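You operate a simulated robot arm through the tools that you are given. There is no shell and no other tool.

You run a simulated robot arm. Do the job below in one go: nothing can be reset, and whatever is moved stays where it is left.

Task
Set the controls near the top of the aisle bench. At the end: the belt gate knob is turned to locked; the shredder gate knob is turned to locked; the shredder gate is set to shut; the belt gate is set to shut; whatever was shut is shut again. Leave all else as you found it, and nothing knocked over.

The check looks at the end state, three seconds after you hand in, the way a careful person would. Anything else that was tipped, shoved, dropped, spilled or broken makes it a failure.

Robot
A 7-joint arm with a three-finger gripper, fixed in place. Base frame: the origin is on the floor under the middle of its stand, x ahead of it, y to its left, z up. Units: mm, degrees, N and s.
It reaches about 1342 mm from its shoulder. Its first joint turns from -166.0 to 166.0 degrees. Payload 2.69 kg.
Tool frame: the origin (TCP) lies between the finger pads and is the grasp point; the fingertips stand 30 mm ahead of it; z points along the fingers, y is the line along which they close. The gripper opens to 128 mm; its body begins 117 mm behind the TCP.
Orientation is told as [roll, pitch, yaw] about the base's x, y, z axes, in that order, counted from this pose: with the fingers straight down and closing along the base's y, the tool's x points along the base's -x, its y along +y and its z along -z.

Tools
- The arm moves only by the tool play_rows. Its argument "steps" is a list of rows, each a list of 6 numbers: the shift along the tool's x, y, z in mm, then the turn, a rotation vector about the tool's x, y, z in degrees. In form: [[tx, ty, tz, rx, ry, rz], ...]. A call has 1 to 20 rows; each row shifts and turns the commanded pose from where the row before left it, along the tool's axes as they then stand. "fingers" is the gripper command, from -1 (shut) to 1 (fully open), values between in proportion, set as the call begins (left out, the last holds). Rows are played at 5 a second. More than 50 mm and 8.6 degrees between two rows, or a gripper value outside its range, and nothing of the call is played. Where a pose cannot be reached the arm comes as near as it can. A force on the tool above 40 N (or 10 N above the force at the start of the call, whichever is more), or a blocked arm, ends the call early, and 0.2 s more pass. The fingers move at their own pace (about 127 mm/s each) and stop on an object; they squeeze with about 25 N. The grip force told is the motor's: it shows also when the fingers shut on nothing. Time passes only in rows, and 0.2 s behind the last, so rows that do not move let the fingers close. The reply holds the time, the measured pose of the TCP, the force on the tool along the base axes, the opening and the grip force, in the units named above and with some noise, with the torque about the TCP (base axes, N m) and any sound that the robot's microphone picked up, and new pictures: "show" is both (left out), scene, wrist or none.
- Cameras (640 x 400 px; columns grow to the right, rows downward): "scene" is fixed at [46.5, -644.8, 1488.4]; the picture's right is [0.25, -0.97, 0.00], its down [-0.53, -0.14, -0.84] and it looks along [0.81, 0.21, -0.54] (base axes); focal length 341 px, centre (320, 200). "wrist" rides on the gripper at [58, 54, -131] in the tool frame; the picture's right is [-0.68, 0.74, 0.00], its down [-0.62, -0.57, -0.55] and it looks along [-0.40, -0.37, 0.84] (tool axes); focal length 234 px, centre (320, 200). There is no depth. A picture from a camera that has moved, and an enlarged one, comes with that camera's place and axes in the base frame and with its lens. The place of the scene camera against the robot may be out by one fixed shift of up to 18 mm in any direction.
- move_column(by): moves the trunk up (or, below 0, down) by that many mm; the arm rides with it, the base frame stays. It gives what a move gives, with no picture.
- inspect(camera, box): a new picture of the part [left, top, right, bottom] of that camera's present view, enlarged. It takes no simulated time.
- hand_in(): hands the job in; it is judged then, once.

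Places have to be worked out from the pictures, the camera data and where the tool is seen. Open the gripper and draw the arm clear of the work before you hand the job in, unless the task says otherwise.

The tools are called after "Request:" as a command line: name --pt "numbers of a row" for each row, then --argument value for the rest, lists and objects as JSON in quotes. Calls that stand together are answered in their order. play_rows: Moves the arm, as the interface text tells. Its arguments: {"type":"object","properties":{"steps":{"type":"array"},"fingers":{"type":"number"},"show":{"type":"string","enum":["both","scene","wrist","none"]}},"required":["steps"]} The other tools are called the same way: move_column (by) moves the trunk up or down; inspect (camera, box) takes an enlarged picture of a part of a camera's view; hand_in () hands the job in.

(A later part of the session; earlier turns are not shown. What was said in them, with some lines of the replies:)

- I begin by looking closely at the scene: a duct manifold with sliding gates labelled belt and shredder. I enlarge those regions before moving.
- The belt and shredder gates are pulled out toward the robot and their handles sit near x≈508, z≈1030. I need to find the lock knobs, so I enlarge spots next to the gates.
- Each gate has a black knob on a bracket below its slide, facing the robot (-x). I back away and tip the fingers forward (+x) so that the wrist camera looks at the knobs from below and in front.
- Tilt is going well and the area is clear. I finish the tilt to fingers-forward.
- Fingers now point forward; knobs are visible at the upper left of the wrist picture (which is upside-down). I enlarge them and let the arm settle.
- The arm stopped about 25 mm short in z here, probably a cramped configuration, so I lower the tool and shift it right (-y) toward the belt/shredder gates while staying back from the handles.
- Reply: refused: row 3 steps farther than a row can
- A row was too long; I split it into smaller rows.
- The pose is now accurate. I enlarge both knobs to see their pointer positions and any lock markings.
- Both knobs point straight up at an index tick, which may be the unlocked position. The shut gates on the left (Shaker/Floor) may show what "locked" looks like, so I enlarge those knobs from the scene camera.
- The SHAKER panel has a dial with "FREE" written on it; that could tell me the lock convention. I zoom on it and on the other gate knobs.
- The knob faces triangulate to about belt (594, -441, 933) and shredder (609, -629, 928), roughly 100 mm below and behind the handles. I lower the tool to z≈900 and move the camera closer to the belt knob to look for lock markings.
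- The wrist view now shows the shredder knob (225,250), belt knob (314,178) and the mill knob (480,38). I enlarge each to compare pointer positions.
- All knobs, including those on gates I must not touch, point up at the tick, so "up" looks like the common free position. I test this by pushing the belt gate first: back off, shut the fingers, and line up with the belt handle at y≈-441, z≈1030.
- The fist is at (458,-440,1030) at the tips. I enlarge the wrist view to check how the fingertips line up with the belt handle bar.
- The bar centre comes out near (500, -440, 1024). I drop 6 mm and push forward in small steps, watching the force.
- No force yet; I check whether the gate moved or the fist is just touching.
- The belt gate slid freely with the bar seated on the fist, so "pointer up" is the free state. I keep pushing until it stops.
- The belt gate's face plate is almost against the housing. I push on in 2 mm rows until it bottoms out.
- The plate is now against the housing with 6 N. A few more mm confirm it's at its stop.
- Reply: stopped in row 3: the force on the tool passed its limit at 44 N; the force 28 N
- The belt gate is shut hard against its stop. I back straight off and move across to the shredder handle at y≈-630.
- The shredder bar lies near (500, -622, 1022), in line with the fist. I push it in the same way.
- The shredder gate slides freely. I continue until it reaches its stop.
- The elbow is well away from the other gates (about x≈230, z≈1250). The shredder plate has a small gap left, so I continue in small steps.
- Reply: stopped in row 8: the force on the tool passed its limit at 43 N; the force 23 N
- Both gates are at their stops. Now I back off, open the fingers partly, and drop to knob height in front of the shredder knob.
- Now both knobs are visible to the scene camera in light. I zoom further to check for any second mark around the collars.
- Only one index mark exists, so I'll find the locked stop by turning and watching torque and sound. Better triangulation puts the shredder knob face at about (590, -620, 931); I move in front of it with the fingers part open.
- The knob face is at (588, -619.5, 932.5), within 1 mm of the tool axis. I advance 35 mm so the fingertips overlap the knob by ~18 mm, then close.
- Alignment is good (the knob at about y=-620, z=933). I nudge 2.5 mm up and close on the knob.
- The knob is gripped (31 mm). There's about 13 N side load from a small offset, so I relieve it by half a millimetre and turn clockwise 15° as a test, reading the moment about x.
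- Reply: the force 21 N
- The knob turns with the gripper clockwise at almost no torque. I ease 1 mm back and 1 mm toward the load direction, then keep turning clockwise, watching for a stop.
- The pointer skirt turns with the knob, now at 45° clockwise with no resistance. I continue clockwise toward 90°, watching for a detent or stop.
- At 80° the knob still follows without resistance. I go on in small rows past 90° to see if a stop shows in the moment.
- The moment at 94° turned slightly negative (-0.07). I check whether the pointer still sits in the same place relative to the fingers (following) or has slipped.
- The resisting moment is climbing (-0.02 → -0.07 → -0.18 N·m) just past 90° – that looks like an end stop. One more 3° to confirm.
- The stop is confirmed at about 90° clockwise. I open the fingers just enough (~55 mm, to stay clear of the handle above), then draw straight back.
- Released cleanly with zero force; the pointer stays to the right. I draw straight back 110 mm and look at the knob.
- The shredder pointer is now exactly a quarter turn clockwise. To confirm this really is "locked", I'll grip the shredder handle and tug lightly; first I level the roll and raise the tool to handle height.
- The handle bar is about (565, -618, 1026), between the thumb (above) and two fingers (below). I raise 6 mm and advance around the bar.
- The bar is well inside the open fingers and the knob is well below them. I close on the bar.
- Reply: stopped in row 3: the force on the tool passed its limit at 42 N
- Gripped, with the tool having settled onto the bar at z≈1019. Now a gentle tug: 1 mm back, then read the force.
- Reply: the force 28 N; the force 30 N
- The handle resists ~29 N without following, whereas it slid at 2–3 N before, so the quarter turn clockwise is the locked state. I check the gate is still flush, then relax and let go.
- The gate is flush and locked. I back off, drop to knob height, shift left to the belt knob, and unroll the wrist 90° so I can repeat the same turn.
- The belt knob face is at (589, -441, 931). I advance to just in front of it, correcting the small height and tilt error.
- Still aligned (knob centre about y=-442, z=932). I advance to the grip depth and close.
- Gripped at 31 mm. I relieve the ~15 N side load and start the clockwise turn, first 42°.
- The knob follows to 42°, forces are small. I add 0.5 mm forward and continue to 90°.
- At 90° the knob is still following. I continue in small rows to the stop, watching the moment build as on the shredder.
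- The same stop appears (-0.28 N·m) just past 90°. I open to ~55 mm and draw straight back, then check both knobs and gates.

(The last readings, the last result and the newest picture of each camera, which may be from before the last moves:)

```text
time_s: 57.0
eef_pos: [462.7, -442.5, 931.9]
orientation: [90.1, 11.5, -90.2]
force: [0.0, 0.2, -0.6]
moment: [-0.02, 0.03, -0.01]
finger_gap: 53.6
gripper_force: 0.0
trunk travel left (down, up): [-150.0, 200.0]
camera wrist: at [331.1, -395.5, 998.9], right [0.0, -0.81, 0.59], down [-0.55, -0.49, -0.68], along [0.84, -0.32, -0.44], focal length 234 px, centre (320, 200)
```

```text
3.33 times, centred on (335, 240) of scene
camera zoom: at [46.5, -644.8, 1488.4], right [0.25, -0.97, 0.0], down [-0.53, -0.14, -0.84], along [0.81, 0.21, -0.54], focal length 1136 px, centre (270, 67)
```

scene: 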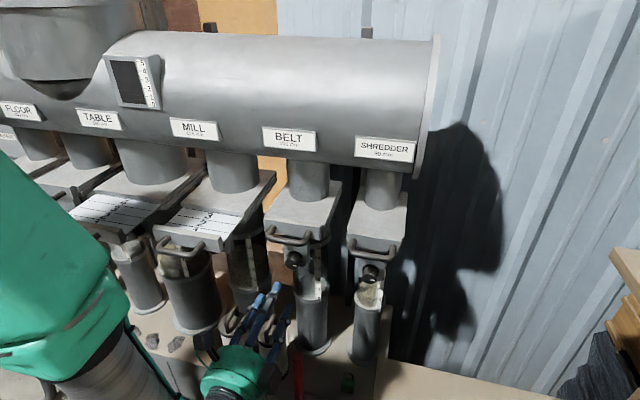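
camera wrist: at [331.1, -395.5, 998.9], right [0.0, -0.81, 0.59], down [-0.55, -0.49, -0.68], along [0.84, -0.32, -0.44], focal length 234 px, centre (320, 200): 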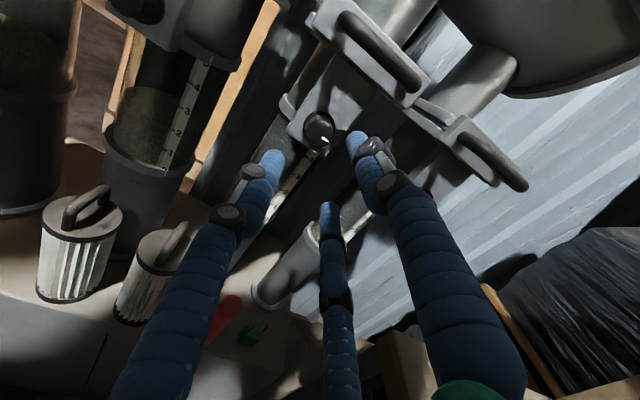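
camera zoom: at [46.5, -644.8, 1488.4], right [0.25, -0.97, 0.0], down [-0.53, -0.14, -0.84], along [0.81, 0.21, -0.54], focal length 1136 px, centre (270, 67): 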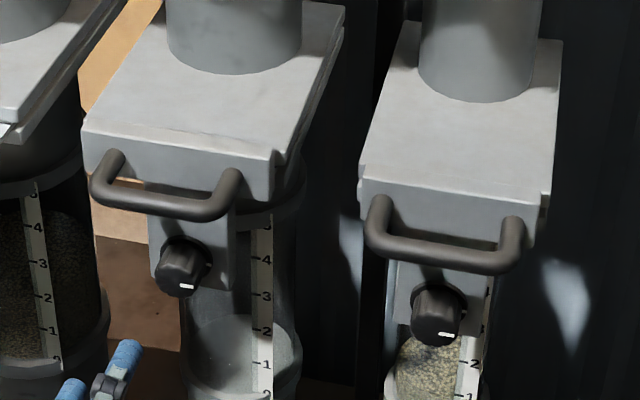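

Both pointers are a quarter turn clockwise and both gates are flush. I withdraw further, open the gripper and unroll the wrist, then take a final look around.

Request:
play_rows --pt "0 0 -35 0 0 0" --pt "0 0 -30 0 0 0" --pt "0 0 0 0 0 -8.4" --pt "0 0 0 0 0 -8.4" --pt "0 0 0 0 0 -8.4" --pt "0 0 0 0 0 -8.4" --pt "0 0 0 0 0 -8.4" --pt "0 0 0 0 0 -8.4" --pt "0 0 0 0 0 -8.4" --pt "0 0 0 0 0 -8.4" --pt "0 0 0 0 0 -8.4" --pt "0 0 0 0 0 -8.4" --pt "0 0 0 0 0 -8.4" --pt "0 0 0 0 0 -8.4" --pt "0 0 0 0 0 0" --fingers 1

Request:
inspect --camera "scene" --box '[0, 120, 320, 320]'

Request:
inspect --camera "scene" --box '[200, 180, 440, 400]'

```text
time_s: 60.2
eef_pos: [399.3, -441.9, 931.4]
orientation: [93.2, -89.3, -93.3]
force: [-0.1, 0.1, -0.2]
moment: [0.01, 0.02, 0.03]
finger_gap: 128.3
gripper_force: 0.1
trunk travel left (down, up): [-150.0, 200.0]
camera wrist: at [267.3, -387.0, 874.9], right [0.0, 0.73, 0.68], down [-0.55, -0.57, 0.61], along [0.84, -0.38, 0.4], focal length 234 px, centre (320, 200)
```

scene: 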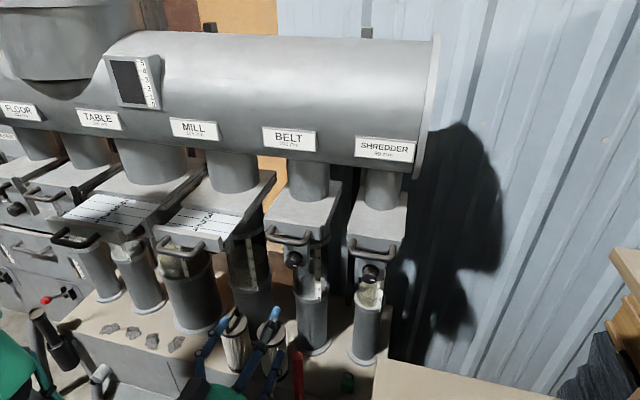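
wrist: 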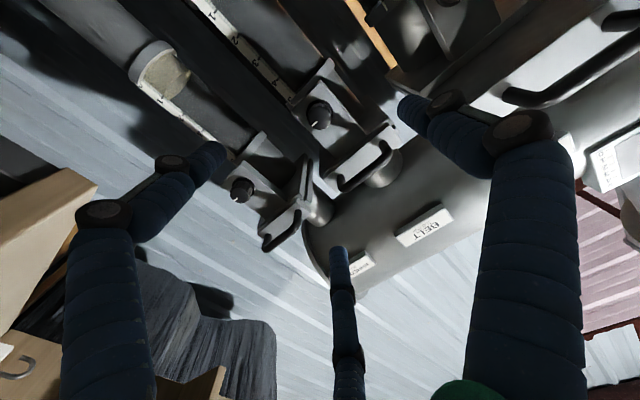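

```text
2.00 times, centred on (160, 220) of scene
camera zoom: at [46.5, -644.8, 1488.4], right [0.25, -0.97, 0.0], down [-0.53, -0.14, -0.84], along [0.81, 0.21, -0.54], focal length 682 px, centre (640, 160)
```

zoom: 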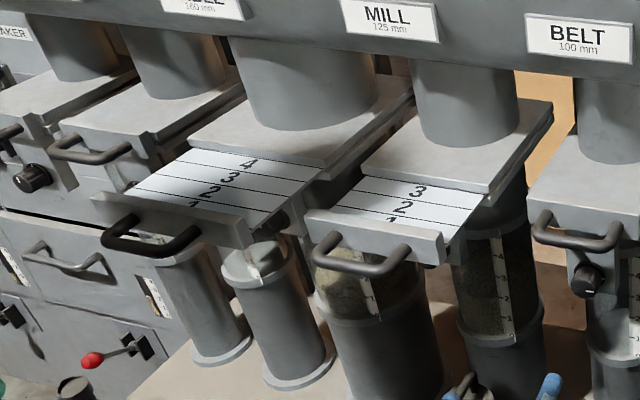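

```text
1.82 times, centred on (320, 290) of scene
camera zoom: at [46.5, -644.8, 1488.4], right [0.25, -0.97, 0.0], down [-0.53, -0.14, -0.84], along [0.81, 0.21, -0.54], focal length 620 px, centre (320, 36)
```

zoom: 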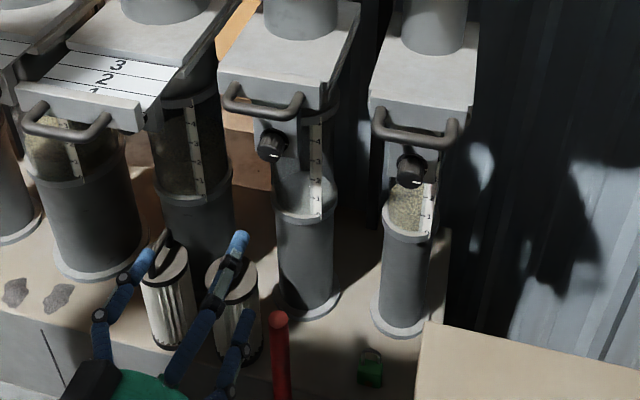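

Both gates are shut and both knobs are at the locked stop. The table and mill gates and the items on the bench look as I found them, and the open gripper is clear at x≈400. I hand in.

Request:
hand_in

```text
The job is handed in.
```

I shut the belt and shredder gates, turned both knobs to locked, and handed the job in. I have no verdict from the check yet.

- **Gates:** Each slid in freely and was pushed until it hit its stop. In the last pictures both face plates sit flush against their housings.
- **Knobs:** Each turned a quarter turn clockwise to a firm stop. The collars carry no "locked" label, so I took that stop as locked.
- **Lock check:** I tugged the shredder handle at about 29 N and the gate did not move. Before, it had slid at about 3 N. I did not tug the belt handle; its knob stopped at the same angle with the same resistance.
- **Everything else:** In the last pictures the table and mill gates and the items on the bench look as they did at the start. I opened nothing else that would need shutting again.
- **Arm:** The gripper is open and drawn back, clear of the handles.
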